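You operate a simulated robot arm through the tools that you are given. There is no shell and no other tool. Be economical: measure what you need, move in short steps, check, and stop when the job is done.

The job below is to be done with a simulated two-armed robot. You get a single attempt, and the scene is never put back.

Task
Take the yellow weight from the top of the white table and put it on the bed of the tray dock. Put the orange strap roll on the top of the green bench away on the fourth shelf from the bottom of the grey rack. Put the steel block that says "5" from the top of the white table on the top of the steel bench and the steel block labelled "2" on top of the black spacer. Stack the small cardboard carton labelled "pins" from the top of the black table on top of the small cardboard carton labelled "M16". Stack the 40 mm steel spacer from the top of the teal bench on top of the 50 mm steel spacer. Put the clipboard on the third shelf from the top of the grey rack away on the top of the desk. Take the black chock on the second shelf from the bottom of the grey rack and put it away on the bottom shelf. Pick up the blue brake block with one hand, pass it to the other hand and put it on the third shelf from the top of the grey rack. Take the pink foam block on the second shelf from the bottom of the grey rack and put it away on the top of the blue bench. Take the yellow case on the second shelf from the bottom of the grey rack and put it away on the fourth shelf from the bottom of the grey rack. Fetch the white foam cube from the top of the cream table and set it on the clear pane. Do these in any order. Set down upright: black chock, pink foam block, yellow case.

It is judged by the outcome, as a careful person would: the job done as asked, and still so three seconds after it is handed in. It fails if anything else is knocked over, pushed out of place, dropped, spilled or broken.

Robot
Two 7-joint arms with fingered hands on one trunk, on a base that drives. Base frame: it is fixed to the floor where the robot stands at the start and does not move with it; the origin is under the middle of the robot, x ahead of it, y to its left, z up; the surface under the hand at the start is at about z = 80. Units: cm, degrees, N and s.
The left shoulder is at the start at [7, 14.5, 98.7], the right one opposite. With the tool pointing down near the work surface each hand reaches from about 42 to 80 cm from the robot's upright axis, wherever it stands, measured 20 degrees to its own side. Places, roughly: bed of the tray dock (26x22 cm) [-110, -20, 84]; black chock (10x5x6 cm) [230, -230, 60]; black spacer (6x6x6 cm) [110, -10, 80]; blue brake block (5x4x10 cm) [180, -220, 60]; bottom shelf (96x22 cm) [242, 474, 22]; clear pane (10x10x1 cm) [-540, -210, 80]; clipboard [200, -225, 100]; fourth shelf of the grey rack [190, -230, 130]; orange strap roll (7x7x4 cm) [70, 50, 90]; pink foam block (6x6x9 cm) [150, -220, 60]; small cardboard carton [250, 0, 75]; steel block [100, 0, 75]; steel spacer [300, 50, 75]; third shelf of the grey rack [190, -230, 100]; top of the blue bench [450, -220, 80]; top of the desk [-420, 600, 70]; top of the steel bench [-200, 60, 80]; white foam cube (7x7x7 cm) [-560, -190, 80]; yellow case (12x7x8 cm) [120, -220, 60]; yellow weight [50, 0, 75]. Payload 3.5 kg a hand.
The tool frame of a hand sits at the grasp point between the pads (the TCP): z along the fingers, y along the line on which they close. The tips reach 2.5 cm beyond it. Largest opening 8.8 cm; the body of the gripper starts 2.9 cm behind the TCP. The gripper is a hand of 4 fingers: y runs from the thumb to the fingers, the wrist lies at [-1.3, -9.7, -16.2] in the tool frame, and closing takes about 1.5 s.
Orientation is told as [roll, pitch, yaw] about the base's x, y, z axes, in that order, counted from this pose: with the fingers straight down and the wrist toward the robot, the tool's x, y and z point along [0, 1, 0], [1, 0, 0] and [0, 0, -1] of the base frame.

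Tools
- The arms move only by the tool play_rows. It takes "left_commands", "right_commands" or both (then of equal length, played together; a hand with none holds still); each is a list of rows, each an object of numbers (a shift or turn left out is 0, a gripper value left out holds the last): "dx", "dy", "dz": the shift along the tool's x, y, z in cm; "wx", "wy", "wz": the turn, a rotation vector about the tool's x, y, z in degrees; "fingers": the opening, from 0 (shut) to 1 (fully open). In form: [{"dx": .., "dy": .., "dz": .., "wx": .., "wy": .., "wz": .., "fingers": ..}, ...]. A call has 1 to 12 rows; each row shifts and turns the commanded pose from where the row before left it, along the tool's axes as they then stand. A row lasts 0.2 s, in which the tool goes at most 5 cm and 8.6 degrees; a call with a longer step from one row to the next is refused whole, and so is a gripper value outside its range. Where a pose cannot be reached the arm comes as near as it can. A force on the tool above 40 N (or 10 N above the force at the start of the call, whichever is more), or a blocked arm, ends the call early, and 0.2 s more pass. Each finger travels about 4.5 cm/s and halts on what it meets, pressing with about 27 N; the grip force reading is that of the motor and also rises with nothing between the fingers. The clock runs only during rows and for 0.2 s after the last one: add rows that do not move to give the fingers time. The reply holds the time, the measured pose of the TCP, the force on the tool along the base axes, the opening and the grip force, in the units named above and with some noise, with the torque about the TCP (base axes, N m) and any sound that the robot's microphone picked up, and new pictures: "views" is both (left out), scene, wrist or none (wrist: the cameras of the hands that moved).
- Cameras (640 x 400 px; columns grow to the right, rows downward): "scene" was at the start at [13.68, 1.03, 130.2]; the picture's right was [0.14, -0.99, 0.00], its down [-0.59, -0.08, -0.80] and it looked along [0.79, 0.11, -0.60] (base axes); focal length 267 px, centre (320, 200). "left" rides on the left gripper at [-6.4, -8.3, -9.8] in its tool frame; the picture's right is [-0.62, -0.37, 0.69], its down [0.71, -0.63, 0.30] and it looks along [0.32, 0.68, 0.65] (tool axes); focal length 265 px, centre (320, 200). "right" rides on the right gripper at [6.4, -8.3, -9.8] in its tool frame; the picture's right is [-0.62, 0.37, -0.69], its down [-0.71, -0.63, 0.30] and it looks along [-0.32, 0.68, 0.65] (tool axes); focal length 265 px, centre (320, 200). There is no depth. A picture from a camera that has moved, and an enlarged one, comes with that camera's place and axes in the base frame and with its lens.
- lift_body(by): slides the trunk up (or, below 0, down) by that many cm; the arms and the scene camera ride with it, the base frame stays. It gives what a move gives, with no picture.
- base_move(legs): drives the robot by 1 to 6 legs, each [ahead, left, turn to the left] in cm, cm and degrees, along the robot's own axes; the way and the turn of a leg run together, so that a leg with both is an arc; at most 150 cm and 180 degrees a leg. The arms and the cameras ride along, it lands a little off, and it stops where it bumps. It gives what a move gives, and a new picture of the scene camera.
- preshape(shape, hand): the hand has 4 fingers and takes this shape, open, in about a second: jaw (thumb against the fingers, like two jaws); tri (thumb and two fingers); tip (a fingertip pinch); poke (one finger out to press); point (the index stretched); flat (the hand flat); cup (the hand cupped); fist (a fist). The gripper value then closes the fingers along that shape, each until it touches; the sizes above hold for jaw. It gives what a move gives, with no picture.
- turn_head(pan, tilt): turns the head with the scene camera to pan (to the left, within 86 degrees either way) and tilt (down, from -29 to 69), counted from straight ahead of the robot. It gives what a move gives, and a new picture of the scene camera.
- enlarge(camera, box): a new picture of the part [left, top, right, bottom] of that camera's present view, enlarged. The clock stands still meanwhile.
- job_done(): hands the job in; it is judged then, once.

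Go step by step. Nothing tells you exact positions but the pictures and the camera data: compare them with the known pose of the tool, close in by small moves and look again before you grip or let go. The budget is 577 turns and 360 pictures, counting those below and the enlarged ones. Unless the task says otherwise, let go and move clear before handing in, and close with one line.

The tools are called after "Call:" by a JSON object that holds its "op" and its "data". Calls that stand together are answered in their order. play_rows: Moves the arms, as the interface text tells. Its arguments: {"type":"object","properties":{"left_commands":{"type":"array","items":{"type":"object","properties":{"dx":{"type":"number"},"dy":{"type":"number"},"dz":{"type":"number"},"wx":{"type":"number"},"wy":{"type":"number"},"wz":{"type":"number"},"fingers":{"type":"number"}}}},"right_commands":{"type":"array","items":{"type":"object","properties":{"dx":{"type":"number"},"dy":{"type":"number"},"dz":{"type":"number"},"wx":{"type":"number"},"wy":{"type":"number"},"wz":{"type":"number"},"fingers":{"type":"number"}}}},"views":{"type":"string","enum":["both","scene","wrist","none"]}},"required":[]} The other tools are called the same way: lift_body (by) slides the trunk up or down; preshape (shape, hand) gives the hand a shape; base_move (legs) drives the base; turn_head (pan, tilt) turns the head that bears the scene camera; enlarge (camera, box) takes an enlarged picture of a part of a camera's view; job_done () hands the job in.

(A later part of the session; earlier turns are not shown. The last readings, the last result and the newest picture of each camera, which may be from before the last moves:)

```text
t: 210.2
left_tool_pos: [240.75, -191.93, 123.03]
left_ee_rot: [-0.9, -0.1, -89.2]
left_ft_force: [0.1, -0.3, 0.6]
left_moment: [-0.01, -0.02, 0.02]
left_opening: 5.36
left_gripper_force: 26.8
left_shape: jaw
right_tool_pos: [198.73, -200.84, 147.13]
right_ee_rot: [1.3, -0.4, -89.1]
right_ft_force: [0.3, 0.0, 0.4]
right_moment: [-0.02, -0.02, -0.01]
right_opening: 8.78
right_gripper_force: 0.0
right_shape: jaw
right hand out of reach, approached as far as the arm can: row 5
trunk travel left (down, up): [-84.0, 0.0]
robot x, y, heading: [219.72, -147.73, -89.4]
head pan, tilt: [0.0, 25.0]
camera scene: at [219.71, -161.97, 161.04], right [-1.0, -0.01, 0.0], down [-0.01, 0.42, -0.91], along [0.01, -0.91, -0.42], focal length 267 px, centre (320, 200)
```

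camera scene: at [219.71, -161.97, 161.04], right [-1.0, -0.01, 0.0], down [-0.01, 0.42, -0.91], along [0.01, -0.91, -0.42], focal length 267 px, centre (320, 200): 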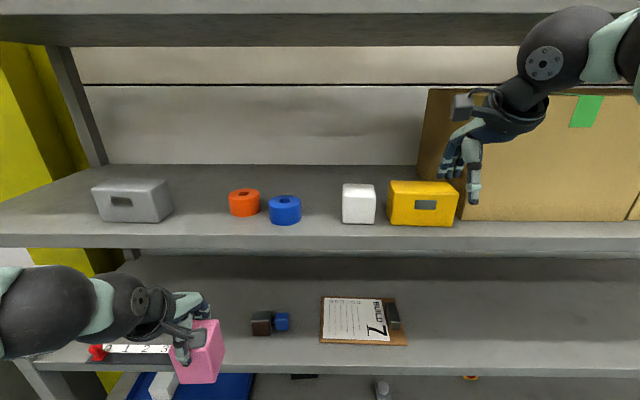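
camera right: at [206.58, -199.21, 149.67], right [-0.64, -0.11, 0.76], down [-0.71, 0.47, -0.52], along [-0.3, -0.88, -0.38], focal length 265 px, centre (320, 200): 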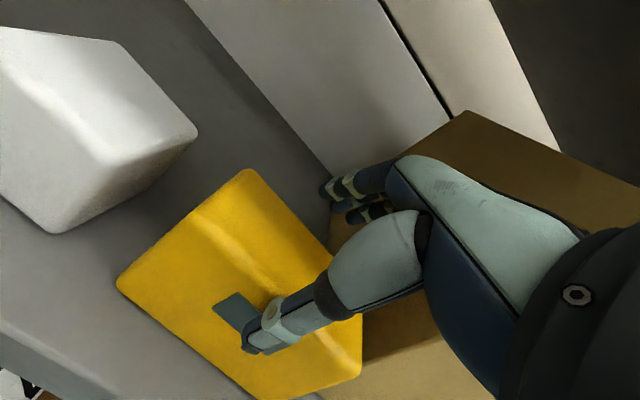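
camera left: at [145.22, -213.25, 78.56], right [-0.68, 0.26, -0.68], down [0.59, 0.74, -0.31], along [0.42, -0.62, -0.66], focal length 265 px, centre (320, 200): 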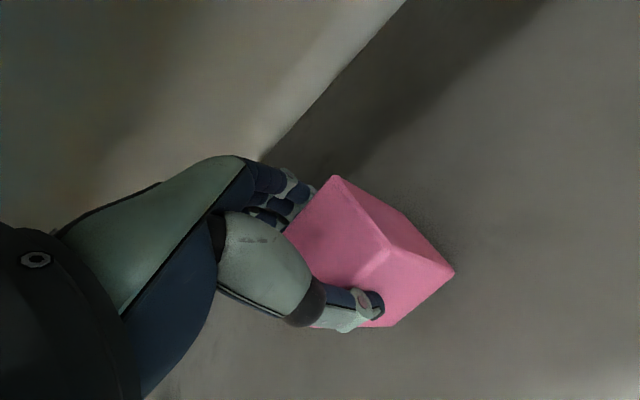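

The case stands on the fourth shelf. Next the pink block: I'll back away and look left toward the blue bench.

Call:
{"op": "base_move", "data": {"legs": [[-30, 0, 0]]}}

Call:
{"op": "turn_head", "data": {"pan": 60, "tilt": 28}}

```text
t: 212.3
left_tool_pos: [240.62, -161.81, 123.03]
left_ee_rot: [-1.0, 0.2, -89.1]
left_ft_force: [-0.5, 0.0, -0.4]
left_moment: [0.0, 0.02, -0.01]
left_opening: 5.36
left_gripper_force: 27.2
left_shape: jaw
right_tool_pos: [198.72, -171.1, 146.99]
right_ee_rot: [1.4, -0.3, -88.8]
right_ft_force: [-0.2, -1.1, 0.2]
right_moment: [-0.01, -0.02, 0.0]
right_opening: 8.78
right_gripper_force: 0.0
right_shape: jaw
trunk travel left (down, up): [-84.0, 0.0]
robot x, y, heading: [219.33, -117.34, -89.3]
head pan, tilt: [0.0, 25.0]
camera scene: at [219.37, -132.11, 161.0], right [-1.0, -0.02, 0.0], down [-0.01, 0.42, -0.91], along [0.01, -0.91, -0.42], focal length 267 px, centre (320, 200)
```

scene: 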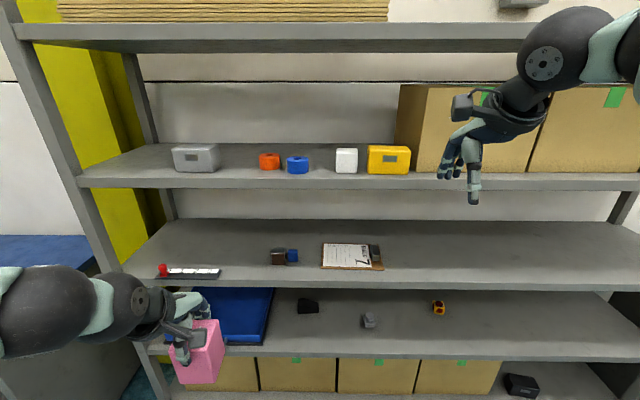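

```text
t: 213.6
left_tool_pos: [240.44, -161.7, 123.05]
left_ee_rot: [-1.0, 0.0, -89.1]
left_ft_force: [0.4, 0.6, 0.1]
left_moment: [0.02, -0.04, 0.01]
left_opening: 5.39
left_gripper_force: 26.7
left_shape: jaw
right_tool_pos: [198.59, -170.74, 147.1]
right_ee_rot: [1.4, -0.6, -88.8]
right_ft_force: [0.3, 0.4, 0.3]
right_moment: [0.02, -0.02, -0.01]
right_opening: 8.77
right_gripper_force: 0.0
right_shape: jaw
trunk travel left (down, up): [-84.0, 0.0]
robot x, y, heading: [219.18, -117.47, -89.0]
head pan, tilt: [60.0, 28.0]
camera scene: at [227.18, -127.06, 160.56], right [-0.49, -0.87, 0.0], down [-0.41, 0.23, -0.88], along [0.77, -0.43, -0.47], focal length 267 px, centre (320, 200)
```

scene: 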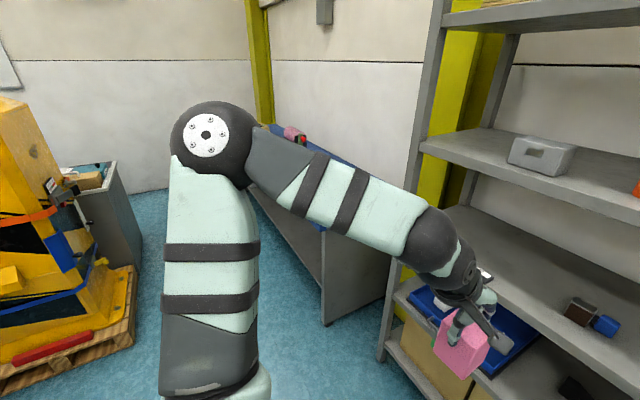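

The blue bench starts at about x=331 with its front at y≈-189, and the yellow machine keeps to y>-74. I'll lower the trunk and slide left.

Call:
{"op": "lift_body", "data": {"by": -24}}

Call:
{"op": "turn_head", "data": {"pan": 15, "tilt": 32}}

Call:
{"op": "base_move", "data": {"legs": [[-5, 0, 0], [0, 118, 0]]}}

```text
t: 216.1
left_tool_pos: [240.59, -161.47, 99.03]
left_ee_rot: [-1.0, -0.1, -89.1]
left_ft_force: [0.9, -0.2, -0.2]
left_moment: [0.04, -0.01, -0.03]
left_opening: 5.37
left_gripper_force: 26.8
left_shape: jaw
right_tool_pos: [198.55, -170.76, 123.17]
right_ee_rot: [1.4, -0.5, -88.8]
right_ft_force: [1.0, -0.5, 0.0]
right_moment: [-0.03, 0.0, -0.05]
right_opening: 8.77
right_gripper_force: 0.1
right_shape: jaw
trunk travel left (down, up): [-60.0, 24.0]
robot x, y, heading: [219.13, -117.52, -89.3]
head pan, tilt: [60.0, 28.0]
```

```text
t: 217.2
left_tool_pos: [240.52, -161.65, 99.01]
left_ee_rot: [-1.0, -0.1, -89.0]
left_ft_force: [0.2, -1.0, 0.0]
left_moment: [0.01, -0.02, 0.02]
left_opening: 5.36
left_gripper_force: 27.2
left_shape: jaw
right_tool_pos: [198.69, -170.79, 123.07]
right_ee_rot: [1.5, -0.5, -88.8]
right_ft_force: [0.2, -0.6, 0.3]
right_moment: [0.03, -0.02, 0.0]
right_opening: 8.79
right_gripper_force: 0.1
right_shape: jaw
trunk travel left (down, up): [-60.0, 24.0]
robot x, y, heading: [219.12, -117.63, -89.1]
head pan, tilt: [15.0, 32.0]
camera scene: at [221.69, -131.18, 135.93], right [-0.96, -0.28, 0.0], down [-0.15, 0.51, -0.85], along [0.23, -0.82, -0.53], focal length 267 px, centre (320, 200)
```

scene: 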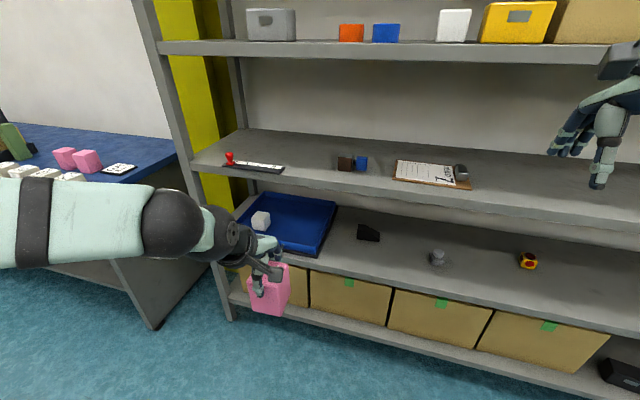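

```text
t: 223.7
left_tool_pos: [358.73, -153.97, 99.11]
left_ee_rot: [-1.1, -0.1, -88.3]
left_ft_force: [0.5, -0.2, -0.3]
left_moment: [0.0, -0.01, -0.01]
left_opening: 5.38
left_gripper_force: 26.7
left_shape: jaw
right_tool_pos: [316.88, -163.39, 123.16]
right_ee_rot: [1.3, -0.6, -88.2]
right_ft_force: [0.4, 0.1, -0.5]
right_moment: [-0.02, 0.01, -0.01]
right_opening: 8.77
right_gripper_force: 0.1
right_shape: jaw
trunk travel left (down, up): [-60.0, 24.0]
robot x, y, heading: [336.79, -110.12, -88.6]
head pan, tilt: [15.0, 32.0]
camera scene: at [339.56, -123.68, 135.93], right [-0.96, -0.28, 0.0], down [-0.15, 0.51, -0.85], along [0.24, -0.81, -0.53], focal length 267 px, centre (320, 200)
```

scene: 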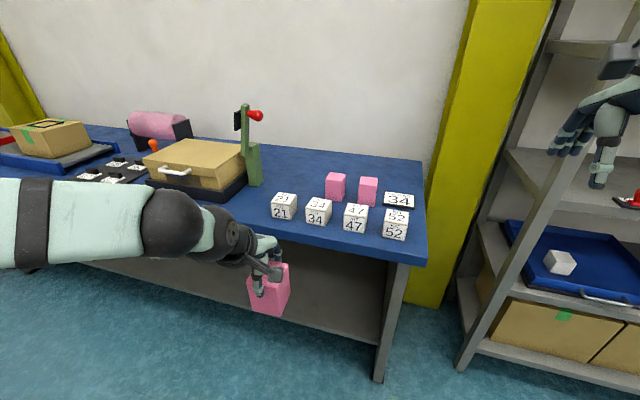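

The bench has a clear spot near [388, -199], left of the numbered cubes. I'll move there with the left hand.

Call:
{"op": "base_move", "data": {"legs": [[0, 29, -1.4], [26, 0, 0]]}}

```text
t: 227.2
left_tool_pos: [386.33, -180.22, 99.12]
left_ee_rot: [-1.0, -0.1, -90.2]
left_ft_force: [0.4, -0.4, 0.2]
left_moment: [0.01, -0.02, 0.02]
left_opening: 5.36
left_gripper_force: 27.0
left_shape: jaw
right_tool_pos: [344.25, -188.52, 123.29]
right_ee_rot: [1.5, -0.4, -89.9]
right_ft_force: [-0.3, 0.5, -0.3]
right_moment: [-0.01, 0.01, 0.0]
right_opening: 8.78
right_gripper_force: 0.1
right_shape: jaw
trunk travel left (down, up): [-60.0, 24.0]
robot x, y, heading: [365.98, -135.66, -90.1]
head pan, tilt: [15.0, 32.0]
camera scene: at [368.09, -149.38, 135.94], right [-0.97, -0.26, 0.0], down [-0.14, 0.51, -0.85], along [0.22, -0.82, -0.53], focal length 267 px, centre (320, 200)
```

scene: 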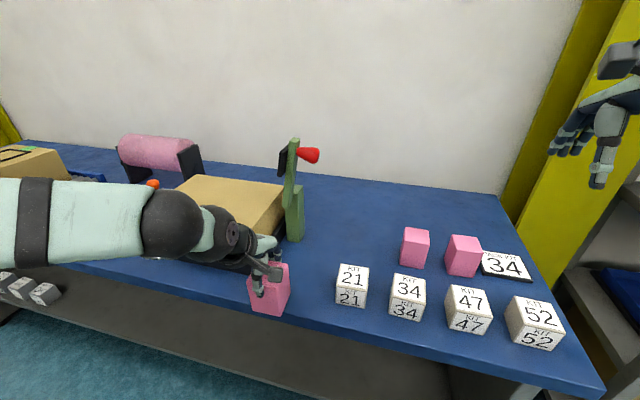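

Call:
{"op": "play_rows", "data": {"left_commands": [{"dx": -0.8, "dy": 4}, {"dx": -0.8, "dy": 4}, {"dx": -0.6, "dy": 4}, {"dy": 4}, {"dy": 4}, {"dy": 1}, {"dz": 4}, {"dz": 2}, {}]}}

```text
t: 229.2
left_tool_pos: [384.04, -201.42, 93.37]
left_ee_rot: [-1.0, -0.7, -90.0]
left_ft_force: [1.8, -3.4, 18.3]
left_moment: [0.14, -0.06, -0.06]
left_opening: 5.3
left_gripper_force: 26.8
left_shape: jaw
right_tool_pos: [344.22, -188.52, 123.28]
right_ee_rot: [1.5, -0.5, -89.9]
right_ft_force: [0.4, 0.4, 0.2]
right_moment: [-0.04, 0.01, 0.02]
right_opening: 8.78
right_gripper_force: 0.1
right_shape: jaw
trunk travel left (down, up): [-60.0, 24.0]
robot x, y, heading: [365.82, -135.64, -89.7]
head pan, tilt: [15.0, 32.0]
camera scene: at [368.06, -149.32, 135.97], right [-0.97, -0.26, 0.0], down [-0.14, 0.51, -0.85], along [0.22, -0.82, -0.53], focal length 267 px, centre (320, 200)
camera left: at [377.88, -193.0, 103.03], right [-0.63, 0.36, -0.69], down [0.71, 0.63, -0.32], along [0.31, -0.69, -0.65], focal length 265 px, centre (320, 200)
```

scene: 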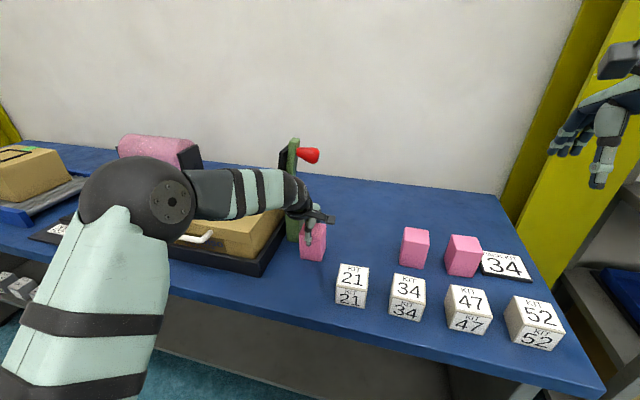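
left: 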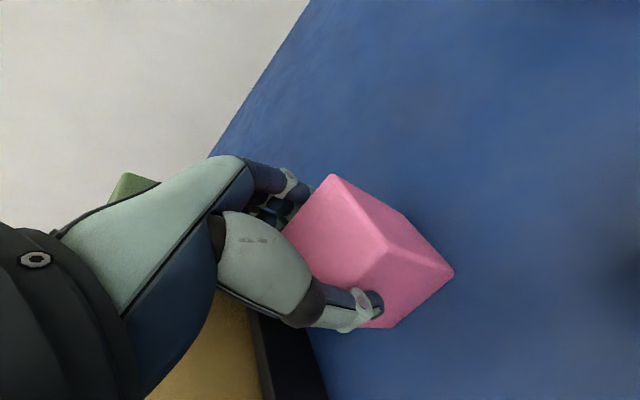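

It touches something at TCP z 93.4; I'll look closely to be sure it's the bench top.

Call:
{"op": "enlarge", "data": {"camera": "scene", "box": [220, 160, 420, 300]}}

```text
2.86 times, centred on (320, 230) of scene
camera zoom: at [368.06, -149.32, 135.97], right [-0.97, -0.26, 0.0], down [-0.14, 0.51, -0.85], along [0.22, -0.82, -0.53], focal length 763 px, centre (320, 114)
```

zoom: 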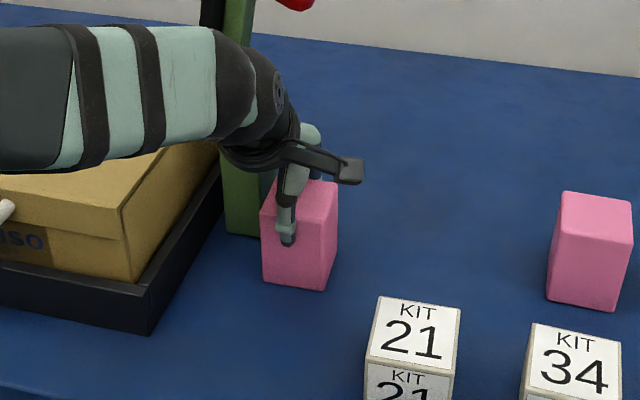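

The pink block stands on the blue top. I'll release it and rise.

Call:
{"op": "play_rows", "data": {"left_commands": [{"dz": -0.5}, {"fingers": 0.8}, {}, {"fingers": 1}, {}, {"dz": -2}, {"dz": -3}, {"dz": -4}, {"dz": -3}, {"dy": -4}, {"dy": -4}, {"dy": -4}], "views": "scene"}}

```text
t: 231.8
left_tool_pos: [384.27, -188.82, 105.5]
left_ee_rot: [-1.0, -0.2, -90.1]
left_ft_force: [-0.6, 0.6, -0.4]
left_moment: [0.0, 0.0, -0.01]
left_opening: 8.75
left_gripper_force: 0.1
left_shape: jaw
right_tool_pos: [344.31, -188.33, 123.35]
right_ee_rot: [1.4, -0.7, -89.9]
right_ft_force: [-0.1, -0.2, -0.9]
right_moment: [0.02, 0.0, 0.02]
right_opening: 8.77
right_gripper_force: 0.0
right_shape: jaw
trunk travel left (down, up): [-60.0, 24.0]
robot x, y, heading: [366.2, -135.52, -90.1]
head pan, tilt: [15.0, 32.0]
camera scene: at [368.13, -149.24, 135.95], right [-0.97, -0.26, 0.0], down [-0.14, 0.51, -0.85], along [0.22, -0.82, -0.53], focal length 267 px, centre (320, 200)
```

scene: 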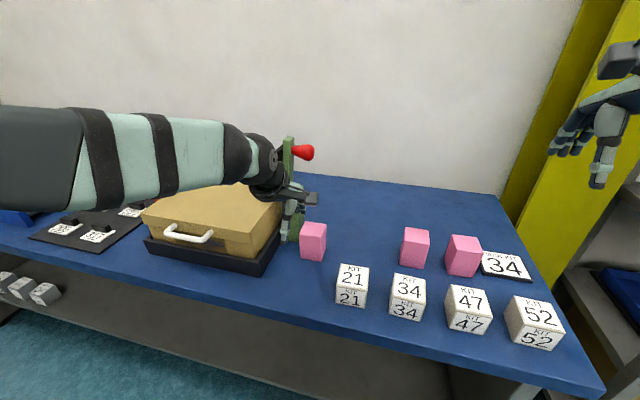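

The pink block is placed. Now I'll go look at the black table and teal bench from the gap near x≈320.

Call:
{"op": "base_move", "data": {"legs": [[-15, 0, 0], [0, -46, 0], [0, 0, 90]]}}

Call:
{"op": "turn_head", "data": {"pan": 70, "tilt": 25}}

```text
t: 239.4
left_tool_pos: [372.25, -103.36, 105.48]
left_ee_rot: [-0.9, -0.1, -1.5]
left_ft_force: [-0.3, -0.6, -0.4]
left_moment: [0.02, 0.02, -0.02]
left_opening: 8.78
left_gripper_force: 0.1
left_shape: jaw
right_tool_pos: [370.81, -143.17, 123.09]
right_ee_rot: [1.4, -0.5, -1.5]
right_ft_force: [-0.2, -0.5, 0.5]
right_moment: [-0.02, -0.02, 0.0]
right_opening: 8.78
right_gripper_force: 0.0
right_shape: jaw
trunk travel left (down, up): [-60.0, 24.0]
robot x, y, heading: [318.43, -120.6, -1.6]
head pan, tilt: [15.0, 32.0]
camera scene: at [332.18, -118.49, 135.93], right [0.23, -0.97, 0.0], down [-0.52, -0.12, -0.85], along [0.82, 0.2, -0.53], focal length 267 px, centre (320, 200)
```

scene: 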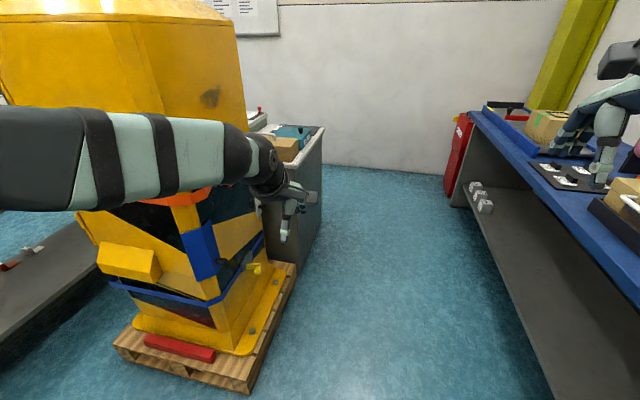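

```text
t: 240.6
left_tool_pos: [372.31, -103.37, 105.34]
left_ee_rot: [-1.1, -0.2, -1.5]
left_ft_force: [0.4, 0.8, 0.0]
left_moment: [-0.02, 0.02, 0.03]
left_opening: 8.78
left_gripper_force: 0.1
left_shape: jaw
right_tool_pos: [370.78, -143.19, 123.05]
right_ee_rot: [1.4, -0.5, -1.4]
right_ft_force: [0.1, -0.3, -0.6]
right_moment: [0.03, 0.01, -0.02]
right_opening: 8.77
right_gripper_force: 0.0
right_shape: jaw
trunk travel left (down, up): [-60.0, 24.0]
robot x, y, heading: [318.46, -120.1, -1.5]
head pan, tilt: [70.0, 25.0]
camera scene: at [326.87, -112.0, 137.04], right [0.93, -0.37, 0.0], down [-0.16, -0.39, -0.91], along [0.33, 0.84, -0.42], focal length 267 px, centre (320, 200)
```

scene: 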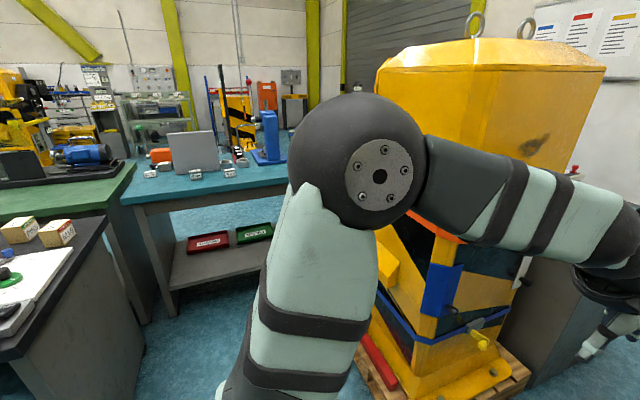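

There is a passage between the black table's end (x≈275) and the yellow machine (x≥367), with the teal bench front at y≈30. I'll back up a bit, turn to face +y, and enter.

Call:
{"op": "base_move", "data": {"legs": [[-18, 0, 0], [0, 0, 91.5]]}}

Call:
{"op": "turn_head", "data": {"pan": 0, "tilt": 28}}

```text
t: 245.9
left_tool_pos: [283.23, -66.03, 105.43]
left_ee_rot: [-1.0, 0.0, 88.9]
left_ft_force: [0.1, -0.2, 1.0]
left_moment: [0.01, -0.04, 0.0]
left_opening: 8.76
left_gripper_force: 0.2
left_shape: jaw
right_tool_pos: [323.16, -67.11, 123.21]
right_ee_rot: [1.4, -0.5, 89.2]
right_ft_force: [-0.2, 0.2, 0.5]
right_moment: [0.02, 0.0, 0.0]
right_opening: 8.77
right_gripper_force: 0.1
right_shape: jaw
trunk travel left (down, up): [-60.0, 24.0]
robot x, y, heading: [300.87, -119.7, 89.1]
head pan, tilt: [70.0, 25.0]
camera scene: at [292.3, -111.55, 137.04], right [0.36, 0.93, 0.0], down [0.39, -0.15, -0.91], along [-0.85, 0.33, -0.42], focal length 267 px, centre (320, 200)
```

scene: 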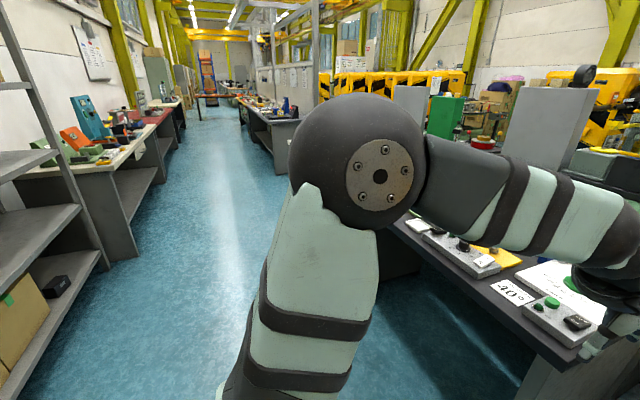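

```text
t: 247.4
left_tool_pos: [283.33, -65.99, 105.36]
left_ee_rot: [-1.1, -0.1, 89.1]
left_ft_force: [0.3, 0.4, 0.0]
left_moment: [0.01, -0.02, 0.01]
left_opening: 8.77
left_gripper_force: 0.0
left_shape: jaw
right_tool_pos: [323.18, -67.08, 123.24]
right_ee_rot: [1.4, -0.5, 89.1]
right_ft_force: [-0.1, -0.1, 0.1]
right_moment: [-0.02, -0.01, -0.03]
right_opening: 8.78
right_gripper_force: 0.2
right_shape: jaw
trunk travel left (down, up): [-60.0, 24.0]
robot x, y, heading: [300.42, -119.61, 89.1]
head pan, tilt: [0.0, 28.0]
camera scene: at [301.06, -105.74, 136.56], right [1.0, -0.02, 0.0], down [-0.01, -0.47, -0.88], along [0.02, 0.88, -0.47], focal length 267 px, centre (320, 200)
```

scene: 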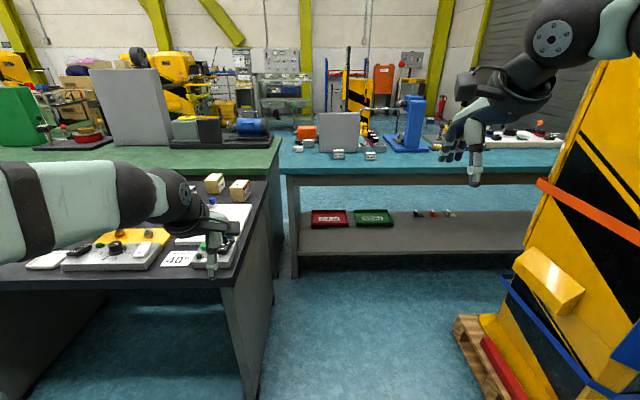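

Call:
{"op": "base_move", "data": {"legs": [[0, -20, 0.9], [85, 0, 0]]}}

Call:
{"op": "enlarge", "data": {"camera": "scene", "box": [200, 140, 460, 300]}}

```text
t: 253.1
left_tool_pos: [299.78, 18.41, 105.47]
left_ee_rot: [-1.0, -0.1, 91.6]
left_ft_force: [0.1, 0.7, -0.6]
left_moment: [-0.03, 0.0, 0.03]
left_opening: 8.8
left_gripper_force: 0.2
left_shape: jaw
right_tool_pos: [339.6, 19.03, 123.12]
right_ee_rot: [1.3, -0.6, 91.7]
right_ft_force: [0.2, 0.4, 0.2]
right_moment: [-0.01, 0.0, 0.01]
right_opening: 8.79
right_gripper_force: 0.0
right_shape: jaw
trunk travel left (down, up): [-60.0, 24.0]
robot x, y, heading: [319.4, -34.74, 91.2]
head pan, tilt: [0.0, 28.0]
camera scene: at [319.28, -20.45, 136.56], right [1.0, 0.03, 0.0], down [0.01, -0.47, -0.88], along [-0.02, 0.88, -0.47], focal length 267 px, centre (320, 200)
```

scene: 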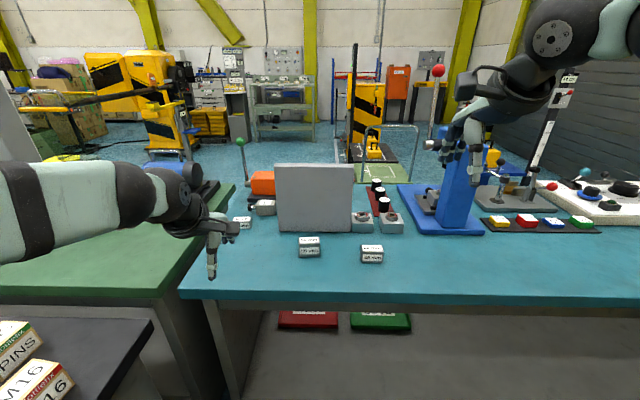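

```text
2.46 times, centred on (330, 220) of scene
camera zoom: at [319.28, -20.45, 136.56], right [1.0, 0.03, 0.0], down [0.01, -0.47, -0.88], along [-0.02, 0.88, -0.47], focal length 657 px, centre (295, 151)
```

zoom: 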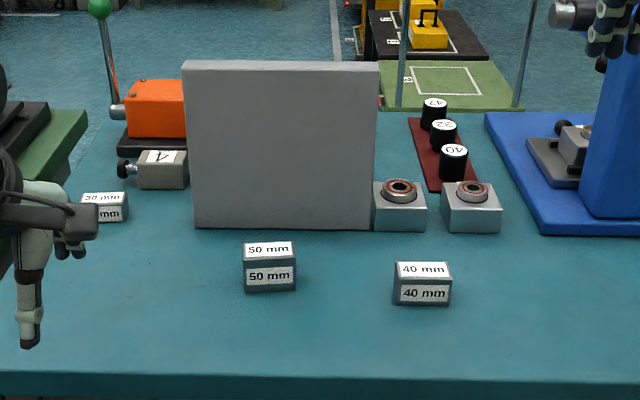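

I can read the 50 mm spacer near [314, 47] and the 40 mm spacer near [334, 46]. I'll move closer and bring the right hand over the 40 mm one.

Call:
{"op": "base_move", "data": {"legs": [[16, 0, -1.2]]}}

Call:
{"op": "play_rows", "data": {"right_commands": [{"dz": 4, "dy": 2}, {"dz": 4, "dy": 2}, {"dz": 4, "dy": 2}, {"dz": 4, "dx": 1.5}, {"dz": 4, "dx": 2}, {"dx": 2}, {}]}}

```text
t: 254.5
left_tool_pos: [300.65, 34.65, 105.49]
left_ee_rot: [-1.0, -0.2, 90.3]
left_ft_force: [0.1, 0.2, -0.6]
left_moment: [-0.01, -0.01, -0.01]
left_opening: 8.75
left_gripper_force: 0.1
left_shape: jaw
right_tool_pos: [340.5, 34.39, 123.27]
right_ee_rot: [1.4, -0.6, 90.5]
right_ft_force: [0.0, 0.6, -0.3]
right_moment: [-0.03, 0.04, 0.01]
right_opening: 8.8
right_gripper_force: 0.0
right_shape: jaw
trunk travel left (down, up): [-60.0, 24.0]
robot x, y, heading: [319.18, -18.36, 90.4]
head pan, tilt: [0.0, 28.0]
camera scene: at [319.34, -4.75, 136.58], right [1.0, 0.0, 0.0], down [0.0, -0.47, -0.88], along [0.0, 0.88, -0.47], focal length 267 px, centre (320, 200)
```

scene: 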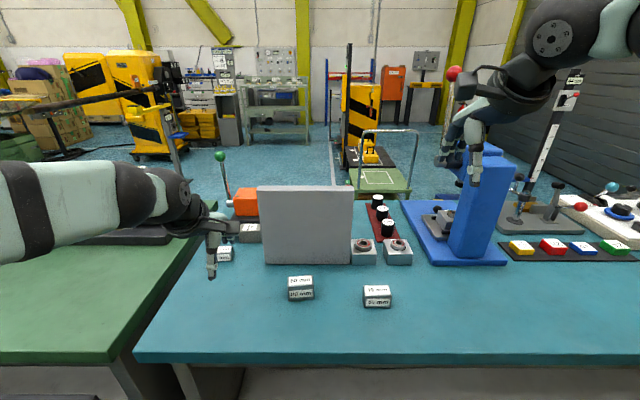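

```text
t: 256.1
left_tool_pos: [300.71, 34.67, 105.56]
left_ee_rot: [-1.0, -0.1, 90.3]
left_ft_force: [-0.4, -0.1, 0.0]
left_moment: [0.0, -0.01, -0.05]
left_opening: 8.75
left_gripper_force: 0.1
left_shape: jaw
right_tool_pos: [334.51, 40.28, 103.04]
right_ee_rot: [1.4, -0.5, 90.4]
right_ft_force: [0.6, 1.1, 0.2]
right_moment: [0.01, -0.03, 0.01]
right_opening: 8.76
right_gripper_force: 0.1
right_shape: jaw
trunk travel left (down, up): [-60.0, 24.0]
robot x, y, heading: [319.35, -18.46, 90.2]
head pan, tilt: [0.0, 28.0]
camera scene: at [319.37, -4.61, 136.56], right [1.0, 0.0, 0.0], down [0.0, -0.47, -0.88], along [0.0, 0.88, -0.47], focal length 267 px, centre (320, 200)
camera right: at [328.37, 31.81, 112.88], right [0.63, 0.37, 0.68], down [0.71, -0.62, -0.33], along [0.3, 0.69, -0.65], focal length 265 px, centre (320, 200)
```

scene: 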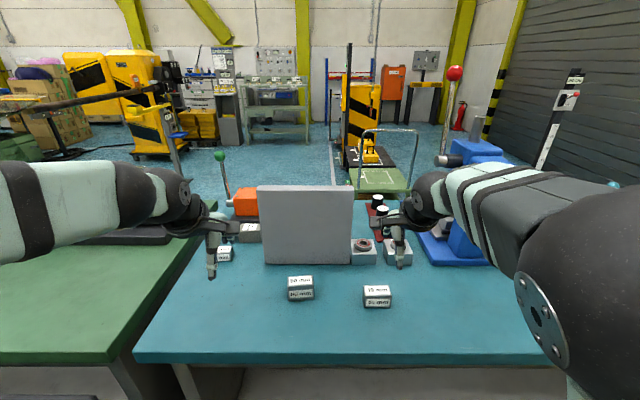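
right: 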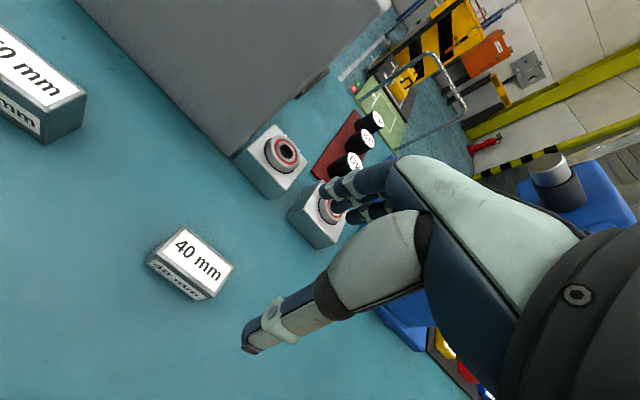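

The bench top works out to z≈84.7, and the 40 mm spacer is centred at about [332.3, 40.5]. I'll go down over it.

Call:
{"op": "play_rows", "data": {"right_commands": [{"dx": 2.2, "dz": 2}, {"dz": 4}, {"dz": 3}, {}], "views": "wrist"}}

Call:
{"op": "enlarge", "data": {"camera": "scene", "box": [260, 240, 440, 340]}}

```text
t: 257.1
left_tool_pos: [300.65, 34.72, 105.47]
left_ee_rot: [-0.9, -0.2, 90.3]
left_ft_force: [0.1, -0.5, -0.4]
left_moment: [-0.01, 0.03, 0.0]
left_opening: 8.75
left_gripper_force: 0.1
left_shape: jaw
right_tool_pos: [331.89, 40.4, 94.32]
right_ee_rot: [1.2, -0.6, 90.5]
right_ft_force: [-0.1, -0.4, 0.2]
right_moment: [0.04, 0.05, -0.01]
right_opening: 8.78
right_gripper_force: 0.1
right_shape: jaw
trunk travel left (down, up): [-60.0, 24.0]
robot x, y, heading: [319.61, -18.16, 90.4]
head pan, tilt: [0.0, 28.0]
camera right: at [325.78, 32.15, 104.21], right [0.63, 0.37, 0.68], down [0.71, -0.62, -0.33], along [0.3, 0.69, -0.65], focal length 265 px, centre (320, 200)
```

right: 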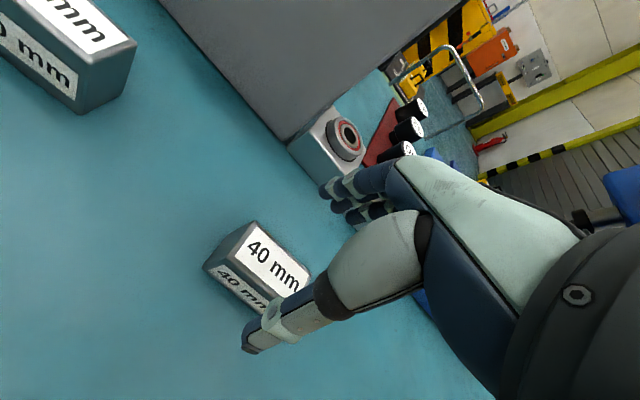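

```text
3.56 times, centred on (350, 290) of scene
camera zoom: at [319.31, -4.65, 136.57], right [1.0, 0.0, 0.0], down [0.0, -0.47, -0.88], along [0.0, 0.88, -0.47], focal length 950 px, centre (213, -120)
```

zoom: 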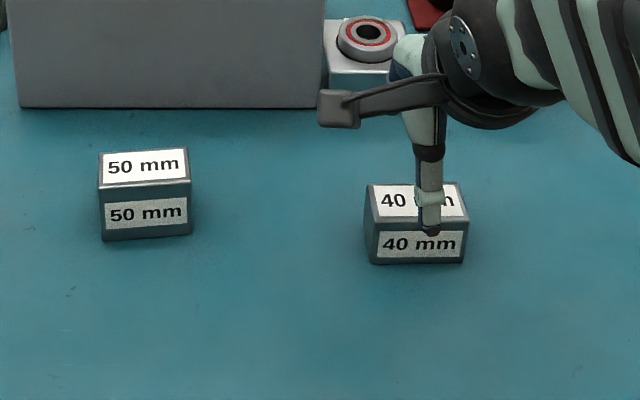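

Call:
{"op": "play_rows", "data": {"right_commands": [{"dx": -0.8, "dy": -0.2}, {"dz": 3}, {"dz": 2}, {"dz": 0.9}, {}, {"fingers": 0}, {}, {}, {}, {}, {}, {}], "views": "wrist"}}

```text
t: 259.7
left_tool_pos: [300.63, 34.69, 105.45]
left_ee_rot: [-1.0, -0.1, 90.3]
left_ft_force: [-0.3, -0.3, 0.0]
left_moment: [0.0, -0.03, -0.01]
left_opening: 8.77
left_gripper_force: 0.0
left_shape: jaw
right_tool_pos: [332.64, 40.64, 88.46]
right_ee_rot: [1.4, -0.5, 90.5]
right_ft_force: [0.0, -0.2, -0.2]
right_moment: [-0.01, -0.01, 0.08]
right_opening: 2.87
right_gripper_force: 26.9
right_shape: jaw
trunk travel left (down, up): [-60.0, 24.0]
robot x, y, heading: [319.47, -18.16, 90.2]
head pan, tilt: [0.0, 28.0]
camera right: at [326.47, 32.13, 98.39], right [0.63, 0.37, 0.68], down [0.71, -0.62, -0.33], along [0.3, 0.69, -0.66], focal length 265 px, centre (320, 200)
```

right: 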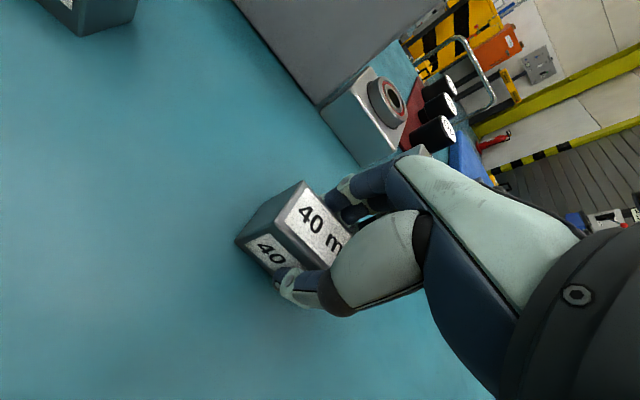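

Gripped. I'll lift it, move over the 50 mm spacer at [314.7, 42.4], and check alignment.

Call:
{"op": "play_rows", "data": {"right_commands": [{"dz": -3}, {"dz": -4}, {"dz": -2}, {"dx": 4, "dy": 0.5}, {"dx": 4, "dy": 0.5}, {"dx": 4, "dy": 0.5}, {"dx": 4, "dy": 0.3}, {"dx": 2}, {"wz": -4}, {}]}}

Call:
{"op": "enlarge", "data": {"camera": "scene", "box": [240, 220, 400, 320]}}

```text
t: 261.9
left_tool_pos: [300.61, 34.77, 105.48]
left_ee_rot: [-1.0, 0.0, 90.3]
left_ft_force: [-0.2, -0.5, 0.3]
left_moment: [0.02, 0.0, 0.0]
left_opening: 8.75
left_gripper_force: 0.1
left_shape: jaw
right_tool_pos: [316.53, 43.13, 99.24]
right_ee_rot: [4.2, -1.1, 92.5]
right_ft_force: [0.0, 0.0, -6.9]
right_moment: [0.0, -0.02, 0.01]
right_opening: 2.86
right_gripper_force: 26.9
right_shape: jaw
trunk travel left (down, up): [-60.0, 24.0]
robot x, y, heading: [319.49, -18.43, 90.2]
head pan, tilt: [0.0, 28.0]
camera scene: at [319.34, -4.49, 136.54], right [1.0, 0.0, 0.0], down [0.0, -0.47, -0.88], along [0.0, 0.88, -0.47], focal length 267 px, centre (320, 200)
camera right: at [311.28, 34.41, 109.49], right [0.65, 0.39, 0.65], down [0.72, -0.59, -0.37], along [0.25, 0.71, -0.66], focal length 265 px, centre (320, 200)
```

scene: 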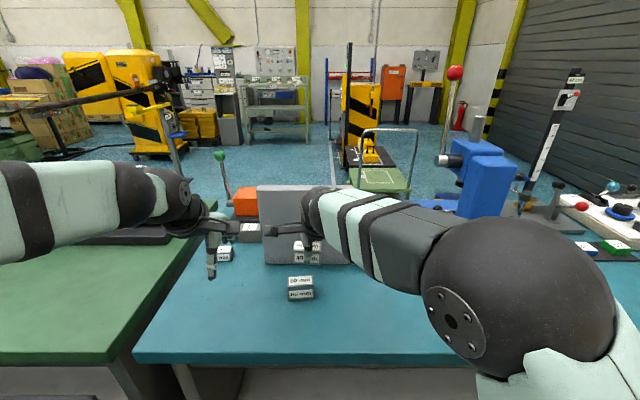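
right: 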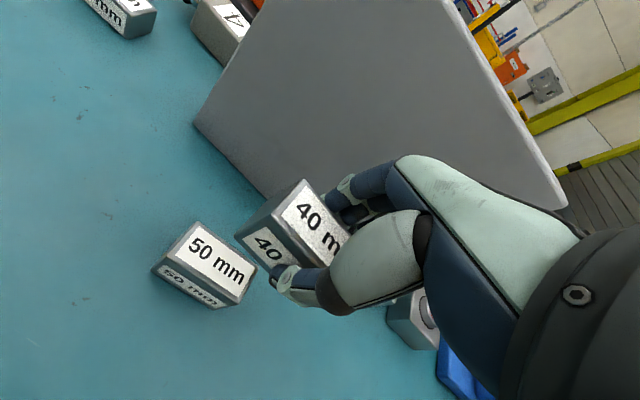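

```text
4.00 times, centred on (320, 270) of scene
camera zoom: at [319.34, -4.49, 136.54], right [1.0, 0.0, 0.0], down [0.0, -0.47, -0.88], along [0.0, 0.88, -0.47], focal length 1068 px, centre (320, -80)
```

zoom: 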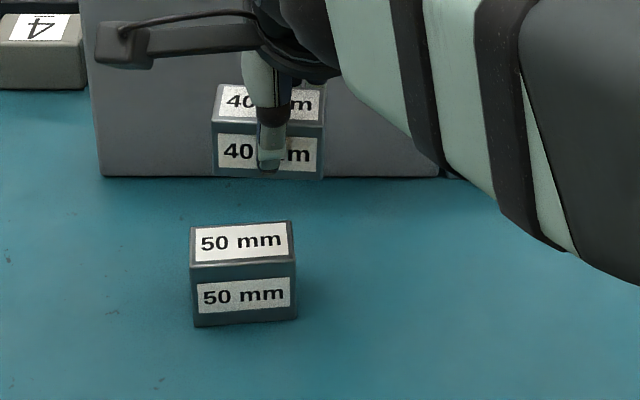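

The right arm is near its inner limit there, so I'll shift the base 10 cm left and re-level the hand.

Call:
{"op": "base_move", "data": {"legs": [[0, 10, 0]]}}

Call:
{"op": "play_rows", "data": {"right_commands": [{"dx": -4}, {"dx": -4, "wz": -1}, {}, {}], "views": "none"}}

```text
t: 263.1
left_tool_pos: [290.62, 34.69, 105.3]
left_ee_rot: [-0.9, 0.1, 90.2]
left_ft_force: [0.0, -0.6, -0.2]
left_moment: [0.0, 0.03, 0.0]
left_opening: 8.79
left_gripper_force: 0.0
left_shape: jaw
right_tool_pos: [306.63, 43.04, 98.87]
right_ee_rot: [4.0, -0.7, 92.2]
right_ft_force: [-0.5, -0.4, -6.2]
right_moment: [0.01, -0.02, -0.01]
right_opening: 2.86
right_gripper_force: 27.3
right_shape: jaw
trunk travel left (down, up): [-60.0, 24.0]
robot x, y, heading: [309.08, -18.71, 90.1]
head pan, tilt: [0.0, 28.0]
camera scene: at [309.15, -4.52, 136.54], right [1.0, 0.0, 0.0], down [0.0, -0.47, -0.88], along [0.0, 0.88, -0.47], focal length 267 px, centre (320, 200)
```

scene: 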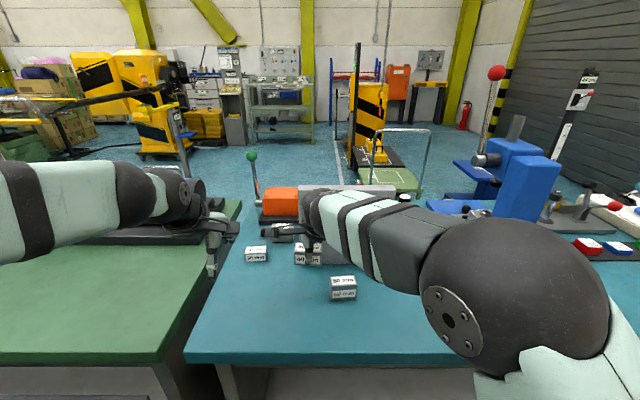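

```text
t: 264.1
left_tool_pos: [290.54, 34.89, 105.43]
left_ee_rot: [-0.9, 0.1, 90.3]
left_ft_force: [0.3, 0.4, 0.6]
left_moment: [-0.01, 0.02, 0.02]
left_opening: 8.77
left_gripper_force: 0.1
left_shape: jaw
right_tool_pos: [314.69, 43.16, 98.54]
right_ee_rot: [4.0, -0.7, 93.1]
right_ft_force: [0.1, 0.2, -6.2]
right_moment: [-0.01, 0.02, -0.02]
right_opening: 2.81
right_gripper_force: 27.2
right_shape: jaw
trunk travel left (down, up): [-60.0, 24.0]
robot x, y, heading: [309.27, -18.81, 90.0]
head pan, tilt: [0.0, 28.0]
```

Call:
{"op": "play_rows", "data": {"right_commands": [{"wy": -2.6, "wz": -0.8, "dy": -0.6}, {"dz": 1.5}, {"dz": 1}, {}]}}

Call:
{"op": "enlarge", "data": {"camera": "scene", "box": [270, 220, 430, 320]}}

```text
t: 265.1
left_tool_pos: [290.43, 34.62, 105.46]
left_ee_rot: [-0.9, 0.0, 90.2]
left_ft_force: [0.2, 0.4, -0.3]
left_moment: [-0.01, -0.02, 0.01]
left_opening: 8.79
left_gripper_force: 0.1
left_shape: jaw
right_tool_pos: [314.27, 42.6, 95.88]
right_ee_rot: [1.4, -0.7, 93.9]
right_ft_force: [0.0, 0.1, -6.4]
right_moment: [-0.02, -0.03, 0.0]
right_opening: 2.83
right_gripper_force: 26.6
right_shape: jaw
trunk travel left (down, up): [-60.0, 24.0]
robot x, y, heading: [309.37, -18.37, 90.2]
head pan, tilt: [0.0, 28.0]
camera scene: at [309.11, -4.56, 136.55], right [1.0, 0.0, 0.0], down [0.0, -0.47, -0.88], along [0.0, 0.88, -0.47], focal length 267 px, centre (320, 200)
camera right: at [308.9, 33.82, 105.79], right [0.61, 0.4, 0.68], down [0.75, -0.57, -0.33], along [0.26, 0.71, -0.65], focal length 265 px, centre (320, 200)
```

scene: 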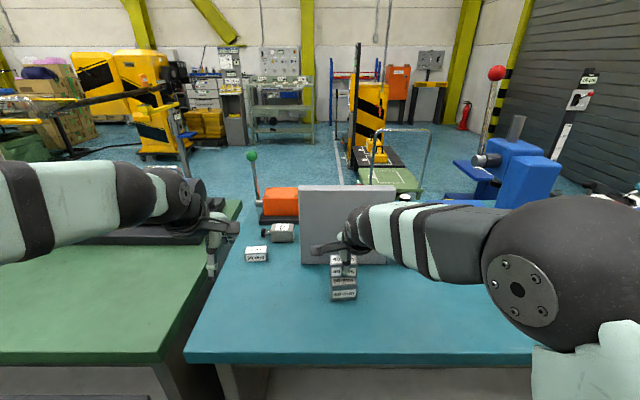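
right: 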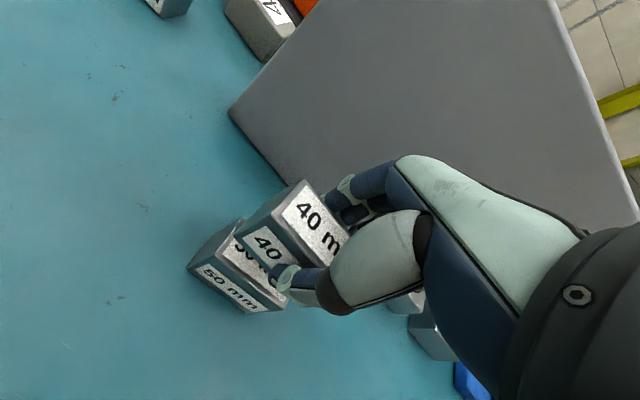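

```text
4.00 times, centred on (350, 270) of scene
camera zoom: at [309.11, -4.56, 136.55], right [1.0, 0.0, 0.0], down [0.0, -0.47, -0.88], along [0.0, 0.88, -0.47], focal length 1068 px, centre (200, -80)
```

zoom: 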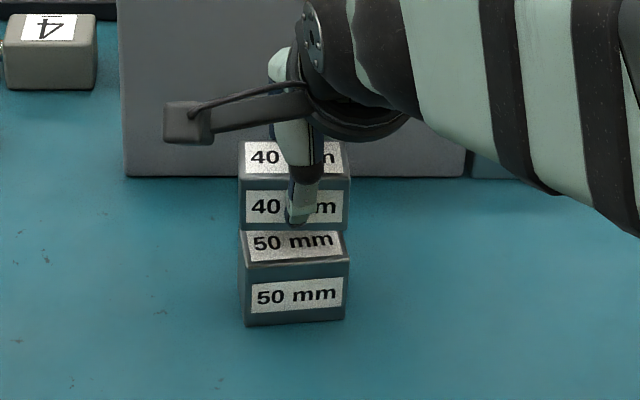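

The two blocks line up to within a couple of millimetres. I'll lower onto it.

Call:
{"op": "play_rows", "data": {"right_commands": [{"dz": 1, "dy": -0.2}, {"dz": 0.7}, {"dz": 0.4}, {"dz": 0.3}, {}], "views": "none"}}

```text
t: 266.3
left_tool_pos: [290.45, 34.83, 105.54]
left_ee_rot: [-0.8, -0.2, 90.1]
left_ft_force: [0.7, 0.1, -0.6]
left_moment: [0.01, -0.04, 0.02]
left_opening: 8.75
left_gripper_force: 0.2
left_shape: jaw
right_tool_pos: [314.43, 42.49, 93.51]
right_ee_rot: [1.4, -0.7, 94.0]
right_ft_force: [-0.1, -1.2, -4.5]
right_moment: [-0.05, 0.0, 0.0]
right_opening: 2.84
right_gripper_force: 26.9
right_shape: jaw
trunk travel left (down, up): [-60.0, 24.0]
robot x, y, heading: [309.48, -18.56, 90.3]
head pan, tilt: [0.0, 28.0]
```

Call:
{"op": "play_rows", "data": {"right_commands": [{"dz": 0.25}, {}], "views": "none"}}

```text
t: 266.9
left_tool_pos: [290.44, 34.63, 105.48]
left_ee_rot: [-0.9, -0.2, 90.2]
left_ft_force: [-1.0, -0.2, 1.0]
left_moment: [-0.02, -0.02, 0.03]
left_opening: 8.76
left_gripper_force: 0.0
left_shape: jaw
right_tool_pos: [314.56, 42.56, 93.52]
right_ee_rot: [1.4, -0.9, 93.9]
right_ft_force: [-0.4, 0.5, 4.0]
right_moment: [-0.02, -0.02, 0.01]
right_opening: 2.85
right_gripper_force: 27.0
right_shape: jaw
trunk travel left (down, up): [-60.0, 24.0]
robot x, y, heading: [309.04, -18.55, 90.3]
head pan, tilt: [0.0, 28.0]
```

Contact is made. I'll open and rise straight up.

Call:
{"op": "play_rows", "data": {"right_commands": [{"fingers": 0.45}, {}, {"fingers": 0.9}, {}, {}, {}, {"dz": -2}, {"dz": -3}, {"dz": -4}, {"dz": -4}, {}]}}

```text
t: 269.3
left_tool_pos: [290.43, 34.67, 105.39]
left_ee_rot: [-1.0, -0.1, 90.2]
left_ft_force: [0.0, 0.3, -0.3]
left_moment: [0.03, -0.03, -0.01]
left_opening: 8.78
left_gripper_force: 0.0
left_shape: jaw
right_tool_pos: [314.86, 42.43, 106.32]
right_ee_rot: [1.4, -0.8, 94.0]
right_ft_force: [-0.2, -0.2, 0.7]
right_moment: [0.0, -0.01, 0.03]
right_opening: 7.91
right_gripper_force: 0.1
right_shape: jaw
trunk travel left (down, up): [-60.0, 24.0]
robot x, y, heading: [309.15, -18.54, 90.2]
head pan, tilt: [0.0, 28.0]
camera scene: at [309.11, -4.59, 136.55], right [1.0, 0.0, 0.0], down [0.0, -0.47, -0.88], along [0.0, 0.88, -0.47], focal length 267 px, centre (320, 200)
camera right: at [309.3, 33.75, 116.2], right [0.61, 0.4, 0.68], down [0.75, -0.57, -0.33], along [0.26, 0.71, -0.65], focal length 265 px, centre (320, 200)
```

scene: 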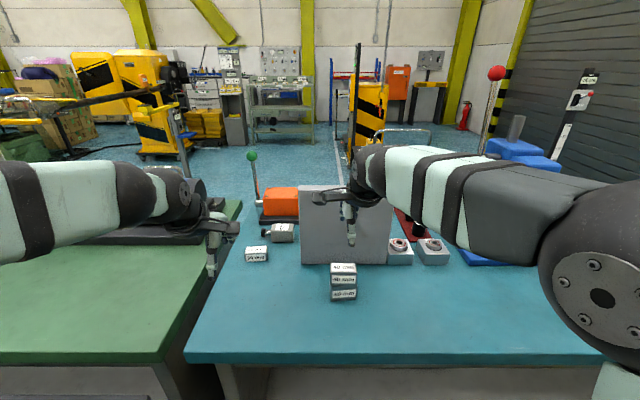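
right: 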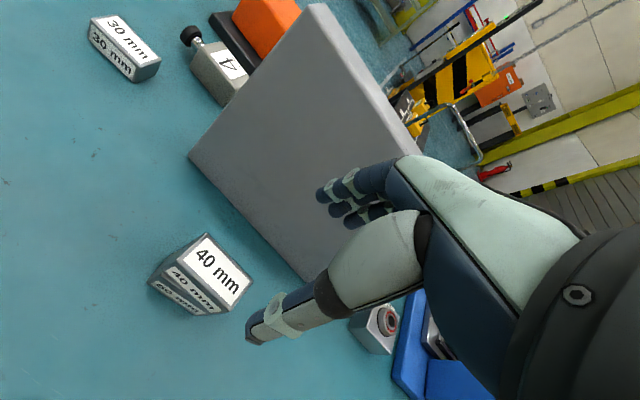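

The spacers are stacked. Now the cartons: I'll back up slightly and turn left to face the black table's end.

Call:
{"op": "base_move", "data": {"legs": [[-14, -8, 0], [0, 0, 89.5]]}}

Call:
{"op": "turn_head", "data": {"pan": -10, "tilt": 38}}

```text
t: 274.5
left_tool_pos: [263.88, -50.97, 105.55]
left_ee_rot: [-0.8, -0.2, 179.9]
left_ft_force: [-0.1, -0.8, -0.5]
left_moment: [-0.01, -0.02, 0.01]
left_opening: 8.79
left_gripper_force: 0.0
left_shape: jaw
right_tool_pos: [256.1, -26.59, 106.33]
right_ee_rot: [1.5, -0.8, -176.3]
right_ft_force: [-0.2, -0.4, 0.8]
right_moment: [0.0, -0.01, 0.01]
right_opening: 7.92
right_gripper_force: 0.1
right_shape: jaw
trunk travel left (down, up): [-60.0, 24.0]
robot x, y, heading: [317.28, -32.81, 180.1]
head pan, tilt: [0.0, 28.0]
camera scene: at [303.11, -32.78, 136.56], right [0.0, 1.0, 0.0], down [0.47, 0.0, -0.88], along [-0.88, 0.0, -0.47], focal length 267 px, centre (320, 200)
```

scene: 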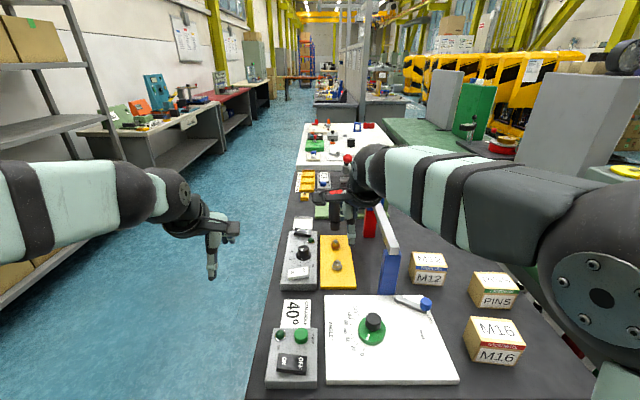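

```text
t: 275.2
left_tool_pos: [263.87, -51.16, 105.51]
left_ee_rot: [-0.9, -0.2, 180.0]
left_ft_force: [0.4, 0.5, 0.0]
left_moment: [0.0, 0.0, 0.03]
left_opening: 8.77
left_gripper_force: 0.0
left_shape: jaw
right_tool_pos: [256.12, -26.59, 106.37]
right_ee_rot: [1.4, -0.7, -176.2]
right_ft_force: [-0.4, -0.1, 0.2]
right_moment: [0.01, -0.01, -0.03]
right_opening: 7.92
right_gripper_force: 0.0
right_shape: jaw
trunk travel left (down, up): [-60.0, 24.0]
robot x, y, heading: [317.39, -32.66, 180.0]
head pan, tilt: [-10.0, 38.0]
camera scene: at [303.73, -31.3, 135.01], right [0.17, 0.98, 0.0], down [0.61, -0.11, -0.79], along [-0.78, 0.14, -0.62], focal length 267 px, centre (320, 200)
```

scene: 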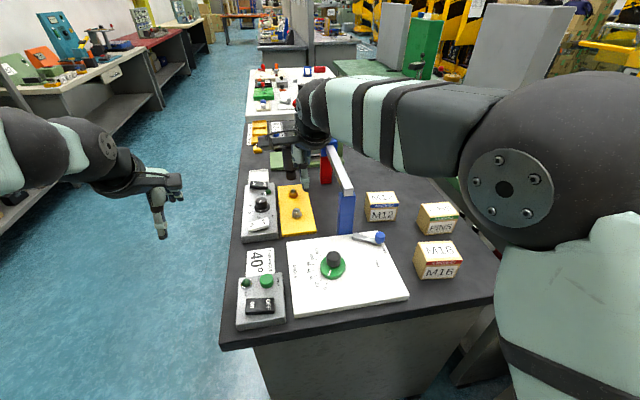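

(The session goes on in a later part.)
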